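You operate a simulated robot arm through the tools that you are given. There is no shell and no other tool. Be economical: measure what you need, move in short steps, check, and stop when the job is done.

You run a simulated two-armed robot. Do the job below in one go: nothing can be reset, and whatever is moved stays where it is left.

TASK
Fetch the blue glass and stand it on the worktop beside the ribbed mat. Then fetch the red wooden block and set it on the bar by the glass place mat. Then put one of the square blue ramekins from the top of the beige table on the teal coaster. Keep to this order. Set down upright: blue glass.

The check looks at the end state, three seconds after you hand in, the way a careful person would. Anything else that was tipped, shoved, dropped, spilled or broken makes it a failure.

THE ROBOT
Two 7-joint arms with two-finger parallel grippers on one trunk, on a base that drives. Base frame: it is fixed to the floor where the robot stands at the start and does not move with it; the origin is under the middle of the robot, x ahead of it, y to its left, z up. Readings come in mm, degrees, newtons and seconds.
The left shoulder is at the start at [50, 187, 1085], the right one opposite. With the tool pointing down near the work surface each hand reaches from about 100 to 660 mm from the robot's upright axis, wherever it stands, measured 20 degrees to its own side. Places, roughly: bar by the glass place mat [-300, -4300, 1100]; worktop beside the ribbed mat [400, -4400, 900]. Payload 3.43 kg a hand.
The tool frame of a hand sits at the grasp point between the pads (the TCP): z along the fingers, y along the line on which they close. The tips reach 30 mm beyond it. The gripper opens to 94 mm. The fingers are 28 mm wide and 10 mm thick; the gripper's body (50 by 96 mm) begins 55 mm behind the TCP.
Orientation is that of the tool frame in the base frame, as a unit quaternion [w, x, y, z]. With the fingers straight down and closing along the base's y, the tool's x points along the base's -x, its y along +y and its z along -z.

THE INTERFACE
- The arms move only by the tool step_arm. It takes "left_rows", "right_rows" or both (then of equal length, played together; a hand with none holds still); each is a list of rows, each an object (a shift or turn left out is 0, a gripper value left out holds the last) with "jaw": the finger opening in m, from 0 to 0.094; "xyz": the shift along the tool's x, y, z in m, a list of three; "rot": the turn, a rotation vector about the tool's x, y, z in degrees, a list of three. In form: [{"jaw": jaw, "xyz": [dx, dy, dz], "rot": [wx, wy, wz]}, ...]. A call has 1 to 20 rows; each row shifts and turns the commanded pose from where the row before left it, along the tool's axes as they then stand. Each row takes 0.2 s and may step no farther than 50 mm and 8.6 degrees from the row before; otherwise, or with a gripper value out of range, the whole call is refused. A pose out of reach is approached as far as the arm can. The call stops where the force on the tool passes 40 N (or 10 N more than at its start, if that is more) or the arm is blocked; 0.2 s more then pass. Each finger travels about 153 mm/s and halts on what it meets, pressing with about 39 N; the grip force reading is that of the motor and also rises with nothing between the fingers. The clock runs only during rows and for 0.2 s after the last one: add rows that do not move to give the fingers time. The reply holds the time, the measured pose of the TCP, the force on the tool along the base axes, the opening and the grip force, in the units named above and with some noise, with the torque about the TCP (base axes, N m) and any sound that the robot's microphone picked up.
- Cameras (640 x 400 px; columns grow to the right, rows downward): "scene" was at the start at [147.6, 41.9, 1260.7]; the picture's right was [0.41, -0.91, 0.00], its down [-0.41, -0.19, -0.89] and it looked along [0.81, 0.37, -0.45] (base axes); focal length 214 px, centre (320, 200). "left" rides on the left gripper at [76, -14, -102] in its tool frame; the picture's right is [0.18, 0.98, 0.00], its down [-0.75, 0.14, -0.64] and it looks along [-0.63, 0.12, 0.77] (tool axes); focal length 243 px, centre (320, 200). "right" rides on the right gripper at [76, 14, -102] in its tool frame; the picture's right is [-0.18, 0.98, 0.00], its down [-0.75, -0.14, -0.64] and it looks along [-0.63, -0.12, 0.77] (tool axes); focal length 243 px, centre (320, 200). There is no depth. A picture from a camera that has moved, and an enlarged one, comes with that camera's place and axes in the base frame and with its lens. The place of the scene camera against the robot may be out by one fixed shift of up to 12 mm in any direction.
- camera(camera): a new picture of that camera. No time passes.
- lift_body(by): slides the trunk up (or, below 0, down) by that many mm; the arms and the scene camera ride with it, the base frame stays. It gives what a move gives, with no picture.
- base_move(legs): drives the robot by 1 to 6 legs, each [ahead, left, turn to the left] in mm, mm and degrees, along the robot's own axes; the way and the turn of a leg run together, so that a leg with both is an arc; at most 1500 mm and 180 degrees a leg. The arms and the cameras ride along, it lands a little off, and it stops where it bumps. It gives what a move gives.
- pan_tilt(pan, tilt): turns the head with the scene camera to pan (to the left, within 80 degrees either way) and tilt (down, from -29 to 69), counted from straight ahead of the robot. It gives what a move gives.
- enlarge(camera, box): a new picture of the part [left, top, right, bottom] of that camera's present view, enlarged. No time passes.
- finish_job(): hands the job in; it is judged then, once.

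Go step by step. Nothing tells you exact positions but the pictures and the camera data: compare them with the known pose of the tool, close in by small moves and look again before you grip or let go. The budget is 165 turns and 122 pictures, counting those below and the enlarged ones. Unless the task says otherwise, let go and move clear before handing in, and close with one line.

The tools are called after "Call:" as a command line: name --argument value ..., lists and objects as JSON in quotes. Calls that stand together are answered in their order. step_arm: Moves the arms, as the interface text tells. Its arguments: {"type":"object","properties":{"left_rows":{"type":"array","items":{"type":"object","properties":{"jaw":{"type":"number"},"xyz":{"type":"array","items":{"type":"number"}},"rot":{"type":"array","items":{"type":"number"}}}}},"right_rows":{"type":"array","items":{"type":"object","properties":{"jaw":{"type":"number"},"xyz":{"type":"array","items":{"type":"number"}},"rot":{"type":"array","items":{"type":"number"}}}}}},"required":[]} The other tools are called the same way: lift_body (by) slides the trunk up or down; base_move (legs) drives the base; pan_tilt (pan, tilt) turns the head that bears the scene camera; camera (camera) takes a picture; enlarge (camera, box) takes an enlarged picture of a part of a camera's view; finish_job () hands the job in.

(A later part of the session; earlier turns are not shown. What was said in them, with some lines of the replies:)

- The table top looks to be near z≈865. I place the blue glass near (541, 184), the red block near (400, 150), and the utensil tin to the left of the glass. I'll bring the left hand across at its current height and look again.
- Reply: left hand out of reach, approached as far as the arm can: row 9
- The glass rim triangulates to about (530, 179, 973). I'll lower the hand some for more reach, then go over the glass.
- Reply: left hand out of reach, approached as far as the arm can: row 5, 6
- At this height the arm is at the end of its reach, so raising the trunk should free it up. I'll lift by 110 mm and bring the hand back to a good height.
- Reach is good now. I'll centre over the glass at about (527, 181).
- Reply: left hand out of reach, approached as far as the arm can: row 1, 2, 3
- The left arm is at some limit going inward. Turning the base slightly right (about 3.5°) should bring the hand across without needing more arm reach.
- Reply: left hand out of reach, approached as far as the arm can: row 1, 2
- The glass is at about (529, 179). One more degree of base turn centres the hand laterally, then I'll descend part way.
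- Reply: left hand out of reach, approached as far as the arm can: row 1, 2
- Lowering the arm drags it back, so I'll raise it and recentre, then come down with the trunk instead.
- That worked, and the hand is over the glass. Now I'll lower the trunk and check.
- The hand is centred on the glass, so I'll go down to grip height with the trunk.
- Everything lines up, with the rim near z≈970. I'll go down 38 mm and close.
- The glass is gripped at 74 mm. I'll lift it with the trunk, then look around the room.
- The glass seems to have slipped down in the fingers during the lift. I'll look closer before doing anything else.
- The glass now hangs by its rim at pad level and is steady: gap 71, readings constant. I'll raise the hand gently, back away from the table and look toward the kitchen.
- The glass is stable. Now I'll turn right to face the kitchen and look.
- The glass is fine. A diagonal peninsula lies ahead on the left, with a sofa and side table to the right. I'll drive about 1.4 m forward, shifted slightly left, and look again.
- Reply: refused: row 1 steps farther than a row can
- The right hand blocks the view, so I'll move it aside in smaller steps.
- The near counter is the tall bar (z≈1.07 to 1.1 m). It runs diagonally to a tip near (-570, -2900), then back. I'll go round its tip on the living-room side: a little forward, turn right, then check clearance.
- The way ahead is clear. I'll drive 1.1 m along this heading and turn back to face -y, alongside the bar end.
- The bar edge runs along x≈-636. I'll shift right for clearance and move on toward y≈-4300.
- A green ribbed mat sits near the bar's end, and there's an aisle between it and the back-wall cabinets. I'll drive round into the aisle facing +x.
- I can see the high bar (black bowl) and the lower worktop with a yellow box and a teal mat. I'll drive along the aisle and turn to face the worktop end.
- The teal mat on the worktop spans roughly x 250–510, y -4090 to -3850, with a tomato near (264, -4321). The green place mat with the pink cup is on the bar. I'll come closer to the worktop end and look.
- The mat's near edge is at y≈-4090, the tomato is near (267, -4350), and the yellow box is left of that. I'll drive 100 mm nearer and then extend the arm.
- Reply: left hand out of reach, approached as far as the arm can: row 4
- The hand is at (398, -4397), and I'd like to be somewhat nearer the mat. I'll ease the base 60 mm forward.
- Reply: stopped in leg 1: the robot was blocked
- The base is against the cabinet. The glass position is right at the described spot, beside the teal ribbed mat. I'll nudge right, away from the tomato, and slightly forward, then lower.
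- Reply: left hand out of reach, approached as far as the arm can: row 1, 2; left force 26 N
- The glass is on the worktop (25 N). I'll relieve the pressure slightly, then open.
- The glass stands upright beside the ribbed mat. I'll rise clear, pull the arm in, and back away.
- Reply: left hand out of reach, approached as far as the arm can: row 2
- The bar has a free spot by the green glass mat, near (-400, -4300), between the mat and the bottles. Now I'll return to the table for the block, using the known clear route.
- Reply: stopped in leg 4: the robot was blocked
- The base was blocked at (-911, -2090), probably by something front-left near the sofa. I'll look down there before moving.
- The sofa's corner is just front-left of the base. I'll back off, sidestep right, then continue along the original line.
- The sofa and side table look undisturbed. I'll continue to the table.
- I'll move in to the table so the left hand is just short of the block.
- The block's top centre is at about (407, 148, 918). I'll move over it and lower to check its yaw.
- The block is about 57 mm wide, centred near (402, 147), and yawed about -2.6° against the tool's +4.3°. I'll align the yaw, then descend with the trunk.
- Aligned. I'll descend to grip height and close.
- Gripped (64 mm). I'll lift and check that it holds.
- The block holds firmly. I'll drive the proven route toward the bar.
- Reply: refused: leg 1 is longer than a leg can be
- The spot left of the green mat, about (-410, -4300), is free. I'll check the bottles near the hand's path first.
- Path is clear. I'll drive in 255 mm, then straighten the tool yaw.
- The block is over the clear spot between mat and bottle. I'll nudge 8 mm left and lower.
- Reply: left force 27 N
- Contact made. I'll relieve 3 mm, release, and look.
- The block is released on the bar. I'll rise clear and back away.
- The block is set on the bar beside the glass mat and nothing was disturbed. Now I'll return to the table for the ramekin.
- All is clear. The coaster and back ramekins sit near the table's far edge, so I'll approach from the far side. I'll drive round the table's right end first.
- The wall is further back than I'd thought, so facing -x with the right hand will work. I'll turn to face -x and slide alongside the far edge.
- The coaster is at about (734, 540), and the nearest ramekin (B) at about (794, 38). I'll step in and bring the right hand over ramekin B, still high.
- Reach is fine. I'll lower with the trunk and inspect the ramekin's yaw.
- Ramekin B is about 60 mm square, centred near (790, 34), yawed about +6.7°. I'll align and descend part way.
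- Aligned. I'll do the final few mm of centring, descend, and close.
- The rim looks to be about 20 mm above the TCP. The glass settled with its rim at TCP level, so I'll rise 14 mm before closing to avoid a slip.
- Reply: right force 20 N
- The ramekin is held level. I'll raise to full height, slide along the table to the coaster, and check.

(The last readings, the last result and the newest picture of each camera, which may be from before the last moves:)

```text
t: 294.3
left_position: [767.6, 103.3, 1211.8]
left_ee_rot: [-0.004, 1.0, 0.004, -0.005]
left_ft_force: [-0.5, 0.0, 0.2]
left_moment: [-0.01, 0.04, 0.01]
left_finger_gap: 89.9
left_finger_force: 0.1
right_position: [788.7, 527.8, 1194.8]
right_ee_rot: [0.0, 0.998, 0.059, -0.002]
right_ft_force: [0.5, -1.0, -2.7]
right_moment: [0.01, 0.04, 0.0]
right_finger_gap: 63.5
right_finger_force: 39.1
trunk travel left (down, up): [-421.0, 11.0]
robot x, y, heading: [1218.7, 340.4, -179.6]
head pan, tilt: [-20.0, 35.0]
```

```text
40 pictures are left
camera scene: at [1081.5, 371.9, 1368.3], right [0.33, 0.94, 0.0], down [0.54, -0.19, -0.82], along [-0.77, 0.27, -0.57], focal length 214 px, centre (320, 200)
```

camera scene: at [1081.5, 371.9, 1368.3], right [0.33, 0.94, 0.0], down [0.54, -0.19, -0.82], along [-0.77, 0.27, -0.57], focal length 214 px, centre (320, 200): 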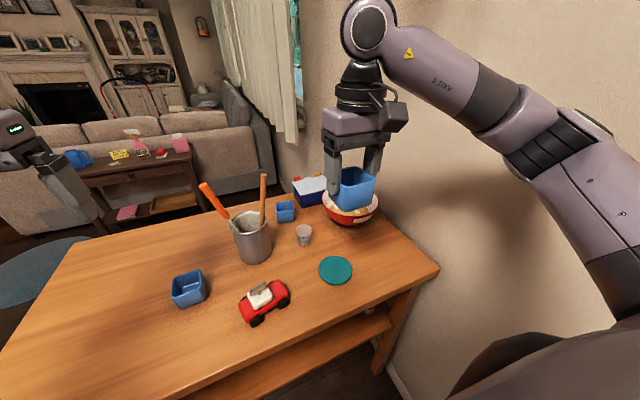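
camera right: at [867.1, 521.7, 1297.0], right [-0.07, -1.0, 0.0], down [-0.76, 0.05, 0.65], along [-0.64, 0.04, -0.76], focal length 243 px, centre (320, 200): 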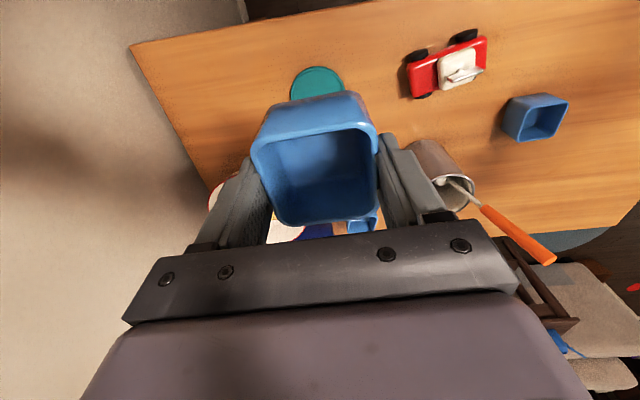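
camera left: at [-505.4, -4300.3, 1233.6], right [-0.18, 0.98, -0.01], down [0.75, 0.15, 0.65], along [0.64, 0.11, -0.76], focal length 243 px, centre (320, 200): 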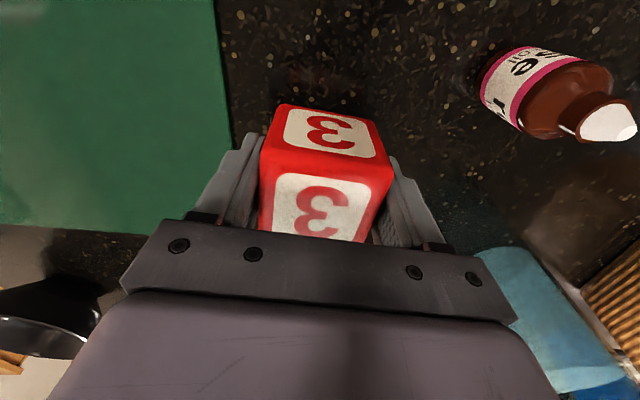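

The coaster centre is at about (743, 535). I'll move the hand over it and lower part way.

Call:
step_arm --right_rows '[{"xyz": [-0.015, -0.004, 0]}, {"xyz": [-0.015, -0.004, 0]}, {"xyz": [-0.015, -0.004, 0]}, {}]'

Call:
lift_body --by -190

Call:
camera --camera "right"

Call:
enlarge --camera "scene" --box '[240, 120, 440, 270]'

```text
t: 295.3
left_position: [767.0, 104.0, 1211.7]
left_ee_rot: [-0.003, 1.0, 0.004, -0.005]
left_ft_force: [-0.9, 0.3, 0.7]
left_moment: [0.0, 0.05, 0.0]
left_finger_gap: 89.9
left_finger_force: 0.1
right_position: [743.1, 535.6, 1195.2]
right_ee_rot: [0.0, 0.998, 0.059, -0.003]
right_ft_force: [0.1, 0.6, -3.3]
right_moment: [0.0, 0.02, 0.01]
right_finger_gap: 63.5
right_finger_force: 38.8
trunk travel left (down, up): [-421.0, 11.0]
robot x, y, heading: [1218.5, 343.8, -179.4]
head pan, tilt: [-20.0, 35.0]
```

```text
t: 297.3
left_position: [767.2, 104.0, 1021.9]
left_ee_rot: [-0.004, 1.0, 0.004, -0.004]
left_ft_force: [0.5, -0.7, 0.5]
left_moment: [0.0, 0.02, -0.04]
left_finger_gap: 89.8
left_finger_force: 0.0
right_position: [741.8, 534.8, 1006.2]
right_ee_rot: [0.0, 0.998, 0.059, -0.003]
right_ft_force: [-0.1, -0.7, -2.2]
right_moment: [-0.01, -0.06, -0.02]
right_finger_gap: 63.9
right_finger_force: 39.6
trunk travel left (down, up): [-231.0, 201.0]
robot x, y, heading: [1218.7, 337.6, -179.5]
head pan, tilt: [-20.0, 35.0]
```

```text
39 pictures are left
camera right: at [821.0, 529.3, 1107.8], right [-0.07, -1.0, 0.0], down [-0.76, 0.05, 0.65], along [-0.64, 0.04, -0.76], focal length 243 px, centre (320, 200)
```

right: 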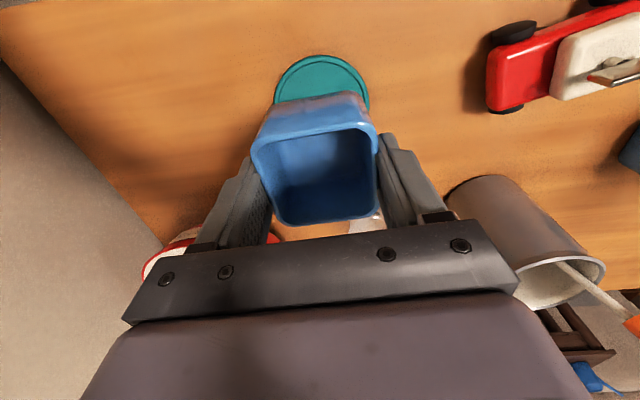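

```text
2.67 times, centred on (340, 195) of scene
camera zoom: at [1081.6, 371.5, 1178.4], right [0.33, 0.94, 0.0], down [0.54, -0.19, -0.82], along [-0.77, 0.27, -0.57], focal length 572 px, centre (267, 213)
```

zoom: 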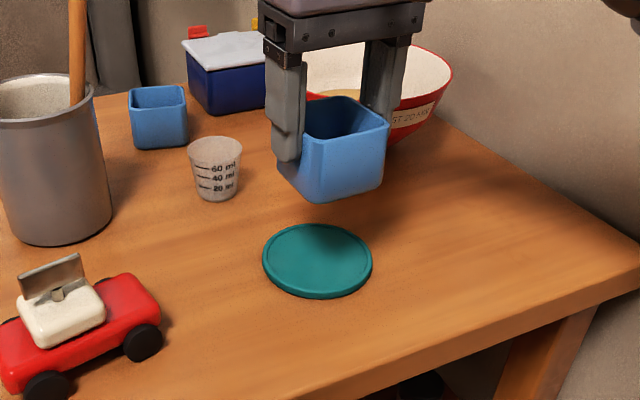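

Coaster (745, 534) and ramekin (about 749, 535) nearly coincide. I'll shift 4 mm and lower.

Call:
step_arm --right_rows '[{"xyz": [-0.004, 0, 0]}, {}]'

Call:
lift_body --by -70

Call:
enlarge --camera "scene" --box '[260, 80, 420, 200]'

Call:
camera --camera "right"

```text
t: 297.9
left_position: [767.8, 103.2, 1021.9]
left_ee_rot: [-0.004, 1.0, 0.004, -0.004]
left_ft_force: [0.5, 0.1, 0.2]
left_moment: [0.01, -0.04, 0.0]
left_finger_gap: 90.1
left_finger_force: 0.0
right_position: [737.0, 534.6, 1004.4]
right_ee_rot: [0.001, 0.998, 0.06, -0.003]
right_ft_force: [-0.9, 0.0, -3.3]
right_moment: [0.0, -0.04, -0.02]
right_finger_gap: 63.5
right_finger_force: 38.5
trunk travel left (down, up): [-231.0, 201.0]
robot x, y, heading: [1217.2, 339.6, -179.3]
head pan, tilt: [-20.0, 35.0]
```

```text
t: 299.0
left_position: [767.9, 102.8, 951.4]
left_ee_rot: [-0.004, 1.0, 0.004, -0.005]
left_ft_force: [0.0, -0.2, -0.4]
left_moment: [-0.01, -0.01, -0.01]
left_finger_gap: 89.9
left_finger_force: 0.2
right_position: [737.9, 535.4, 935.8]
right_ee_rot: [0.0, 0.998, 0.059, -0.002]
right_ft_force: [-0.5, -0.5, -2.5]
right_moment: [-0.03, 0.03, -0.02]
right_finger_gap: 64.0
right_finger_force: 38.8
trunk travel left (down, up): [-161.0, 271.0]
robot x, y, heading: [1217.9, 336.7, -179.7]
head pan, tilt: [-20.0, 35.0]
```

```text
3.33 times, centred on (340, 140) of scene
camera zoom: at [1081.7, 371.4, 1108.4], right [0.33, 0.94, 0.0], down [0.54, -0.19, -0.82], along [-0.77, 0.27, -0.57], focal length 715 px, centre (253, 400)
```

zoom: 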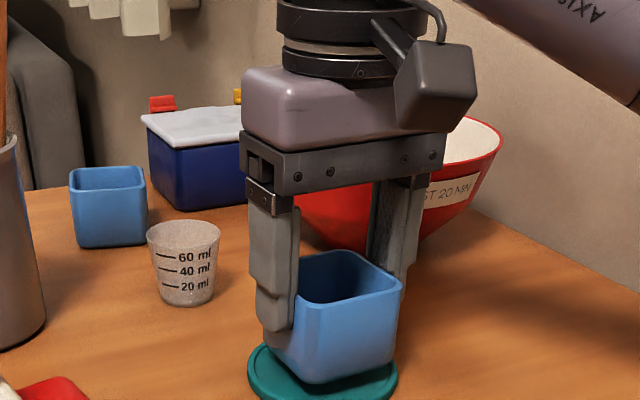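

```text
36 pictures are left
camera right: at [816.6, 529.2, 1038.0], right [-0.07, -1.0, 0.0], down [-0.76, 0.05, 0.65], along [-0.64, 0.04, -0.76], focal length 243 px, centre (320, 200)
```

right: 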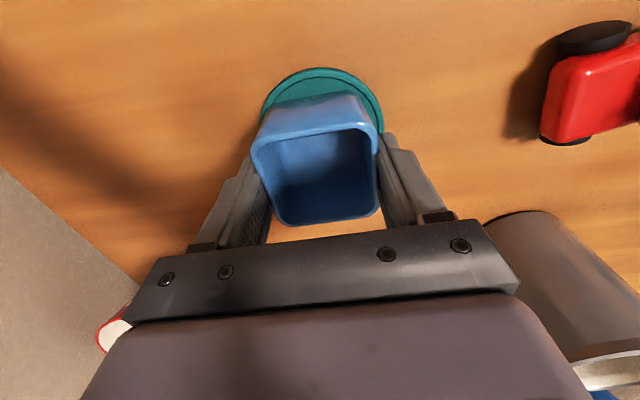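

The ramekin is centred over the coaster with a few mm left, so I'll lower until contact.

Call:
lift_body --by -7

Call:
lift_body --by -4

Call:
lift_body --by -3

```text
t: 299.6
left_position: [767.6, 105.1, 944.4]
left_ee_rot: [-0.003, 1.0, 0.004, -0.004]
left_ft_force: [0.4, -0.3, -0.2]
left_moment: [-0.02, 0.0, -0.03]
left_finger_gap: 89.9
left_finger_force: 0.1
right_position: [737.6, 535.0, 928.9]
right_ee_rot: [0.0, 0.998, 0.06, -0.003]
right_ft_force: [0.2, 0.9, -3.1]
right_moment: [0.06, -0.01, 0.0]
right_finger_gap: 63.8
right_finger_force: 38.9
trunk travel left (down, up): [-154.0, 278.0]
robot x, y, heading: [1217.1, 335.8, -179.7]
head pan, tilt: [-20.0, 35.0]
```

```text
t: 300.1
left_position: [767.5, 103.0, 940.5]
left_ee_rot: [-0.003, 1.0, 0.004, -0.006]
left_ft_force: [0.8, 0.5, 0.5]
left_moment: [0.02, -0.01, 0.0]
left_finger_gap: 90.1
left_finger_force: 0.1
right_position: [737.3, 535.4, 925.5]
right_ee_rot: [0.0, 0.998, 0.059, -0.003]
right_ft_force: [-0.2, 1.1, 1.8]
right_moment: [-0.01, 0.13, 0.0]
right_finger_gap: 63.9
right_finger_force: 38.7
trunk travel left (down, up): [-150.0, 282.0]
robot x, y, heading: [1216.5, 338.2, -179.3]
head pan, tilt: [-20.0, 35.0]
```

```text
t: 300.6
left_position: [768.9, 103.2, 937.6]
left_ee_rot: [-0.003, 1.0, 0.005, -0.005]
left_ft_force: [-0.8, -0.2, -0.5]
left_moment: [-0.01, -0.01, -0.01]
left_finger_gap: 90.0
left_finger_force: 0.1
right_position: [738.2, 536.2, 924.4]
right_ee_rot: [0.0, 0.998, 0.058, -0.007]
right_ft_force: [-3.1, 2.5, 23.2]
right_moment: [0.43, 0.17, 0.02]
right_finger_gap: 63.8
right_finger_force: 39.1
trunk travel left (down, up): [-147.0, 285.0]
robot x, y, heading: [1215.3, 338.1, -179.6]
head pan, tilt: [-20.0, 35.0]
```

Contact. I'll ease off 2 mm, check the seat, and release.

Call:
lift_body --by 3

Call:
enlarge --camera "scene" --box '[260, 80, 420, 220]'

Call:
step_arm --right_rows '[{"jaw": 0.066}, {"jaw": 0.072}, {"jaw": 0.08}, {"jaw": 0.088}, {}]'

Call:
enlarge --camera "scene" --box '[260, 80, 420, 220]'

```text
t: 301.1
left_position: [769.0, 103.7, 941.8]
left_ee_rot: [-0.003, 1.0, 0.005, -0.006]
left_ft_force: [-1.1, 0.0, -0.3]
left_moment: [0.02, 0.02, -0.01]
left_finger_gap: 89.9
left_finger_force: 0.0
right_position: [738.4, 535.3, 924.9]
right_ee_rot: [0.0, 0.998, 0.059, -0.004]
right_ft_force: [-3.7, 0.8, 17.0]
right_moment: [0.12, 0.49, -0.02]
right_finger_gap: 63.7
right_finger_force: 38.9
trunk travel left (down, up): [-150.0, 282.0]
robot x, y, heading: [1214.7, 333.8, -179.5]
head pan, tilt: [-20.0, 35.0]
```

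```text
2.86 times, centred on (340, 150) of scene
camera zoom: at [1082.6, 371.0, 1097.5], right [0.33, 0.94, 0.0], down [0.54, -0.19, -0.82], along [-0.77, 0.27, -0.57], focal length 613 px, centre (263, 343)
```

zoom: 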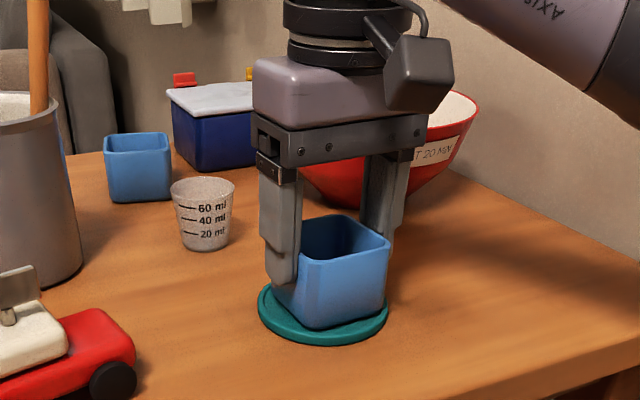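

```text
t: 302.4
left_position: [767.5, 104.7, 941.6]
left_ee_rot: [-0.004, 1.0, 0.005, -0.006]
left_ft_force: [-0.1, -0.7, 0.5]
left_moment: [0.01, 0.02, 0.01]
left_finger_gap: 90.3
left_finger_force: 0.1
right_position: [738.8, 534.3, 925.3]
right_ee_rot: [-0.001, 0.998, 0.06, -0.002]
right_ft_force: [-0.2, 0.2, 0.0]
right_moment: [0.03, -0.02, 0.03]
right_finger_gap: 87.8
right_finger_force: 0.0
trunk travel left (down, up): [-150.0, 282.0]
robot x, y, heading: [1215.3, 336.0, -179.7]
head pan, tilt: [-20.0, 35.0]
```

```text
2.86 times, centred on (340, 150) of scene
camera zoom: at [1081.8, 371.4, 1097.4], right [0.33, 0.94, 0.0], down [0.54, -0.19, -0.82], along [-0.77, 0.27, -0.57], focal length 613 px, centre (263, 343)
```

zoom: 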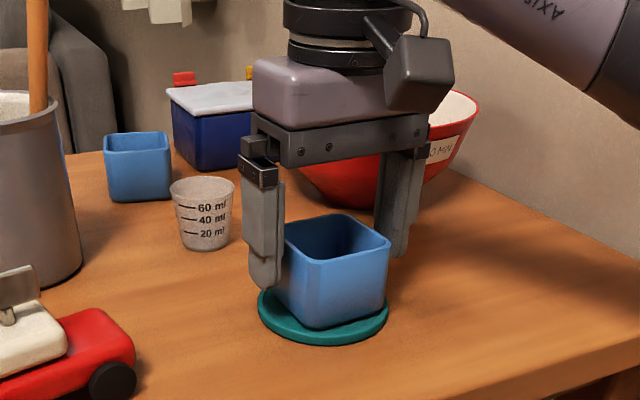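

The ramekin sits on the coaster. I'll rise straight up, then check from above.

Call:
lift_body --by 200

Call:
camera --camera "right"

Call:
camera --camera "scene"

```text
t: 304.5
left_position: [767.3, 104.2, 1140.1]
left_ee_rot: [-0.003, 1.0, 0.004, -0.004]
left_ft_force: [-0.1, 0.5, -0.8]
left_moment: [-0.01, 0.07, -0.01]
left_finger_gap: 89.8
left_finger_force: 0.1
right_position: [737.9, 535.2, 1125.3]
right_ee_rot: [0.0, 0.998, 0.059, -0.002]
right_ft_force: [0.0, -0.6, -0.4]
right_moment: [0.01, 0.0, 0.01]
right_finger_gap: 87.9
right_finger_force: 0.0
trunk travel left (down, up): [-350.0, 82.0]
robot x, y, heading: [1215.0, 340.5, -179.4]
head pan, tilt: [-20.0, 35.0]
```

```text
33 pictures are left
camera right: at [816.5, 529.1, 1226.9], right [-0.07, -1.0, 0.0], down [-0.76, 0.05, 0.65], along [-0.64, 0.04, -0.76], focal length 243 px, centre (320, 200)
```

right: 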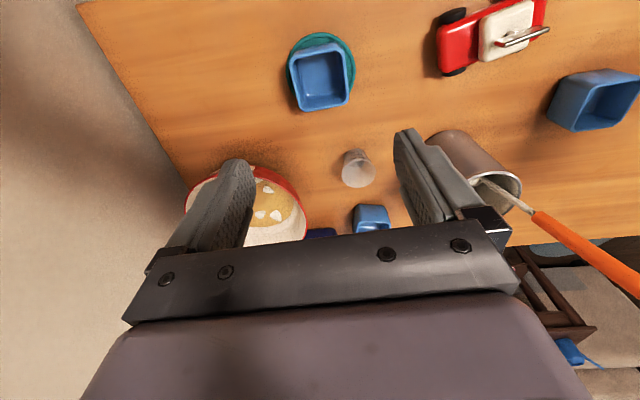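

```text
32 pictures are left
camera scene: at [1081.6, 371.4, 1297.3], right [0.33, 0.94, 0.0], down [0.54, -0.19, -0.82], along [-0.77, 0.27, -0.57], focal length 214 px, centre (320, 200)
```

scene: 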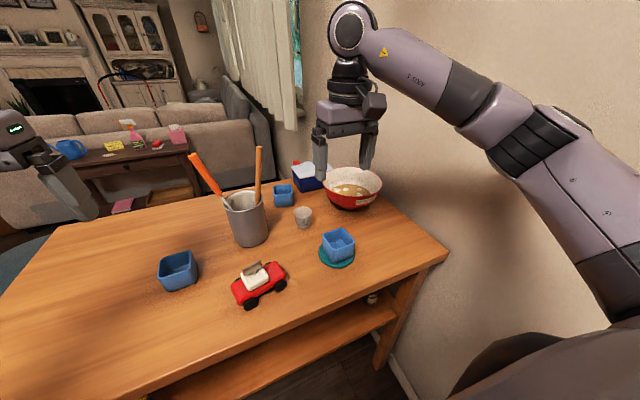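

The ramekin sits centred on the coaster and nothing else has moved. I'll raise the trunk, back the hands clear of the table, and hand in.

Call:
lift_body --by 70

Call:
base_move --legs '[[-350, 0, 0]]'

Call:
camera --camera "scene"

```text
t: 305.6
left_position: [767.2, 103.9, 1210.2]
left_ee_rot: [-0.004, 1.0, 0.004, -0.005]
left_ft_force: [-0.4, -0.4, -0.1]
left_moment: [0.01, 0.04, -0.02]
left_finger_gap: 90.1
left_finger_force: 0.1
right_position: [737.8, 534.4, 1195.3]
right_ee_rot: [0.0, 0.998, 0.06, -0.003]
right_ft_force: [0.1, -0.8, 0.7]
right_moment: [-0.01, -0.01, 0.03]
right_finger_gap: 88.1
right_finger_force: 0.0
trunk travel left (down, up): [-420.0, 12.0]
robot x, y, heading: [1217.1, 338.3, -179.3]
head pan, tilt: [-20.0, 35.0]
```

```text
t: 307.8
left_position: [1105.2, 108.7, 1210.9]
left_ee_rot: [-0.003, 1.0, 0.002, -0.006]
left_ft_force: [-0.2, 0.4, 0.3]
left_moment: [0.01, 0.02, 0.0]
left_finger_gap: 90.1
left_finger_force: 0.1
right_position: [1077.9, 539.2, 1195.1]
right_ee_rot: [0.0, 0.998, 0.058, -0.003]
right_ft_force: [0.5, -0.4, -0.1]
right_moment: [-0.03, 0.02, -0.01]
right_finger_gap: 88.0
right_finger_force: 0.1
trunk travel left (down, up): [-420.0, 12.0]
robot x, y, heading: [1555.5, 340.4, -179.8]
head pan, tilt: [-20.0, 35.0]
```

```text
31 pictures are left
camera scene: at [1420.3, 374.1, 1367.5], right [0.34, 0.94, 0.0], down [0.54, -0.19, -0.82], along [-0.77, 0.28, -0.57], focal length 214 px, centre (320, 200)
```

scene: 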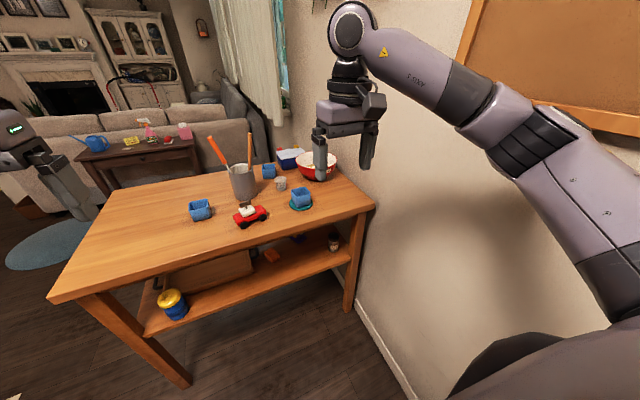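

All three items are placed and both hands are clear of the table, so I'm handing in.

Call:
finish_job

```text
The job is handed in.
```

The blue glass stands upright on the worktop about 25 cm from the ribbed mat, the red block is on the bar by the glass place mat, and a square blue ramekin is on the teal coaster, done in that order. On the way, the base bumped the sofa once and the worktop cabinet once; I saw nothing moved by either.
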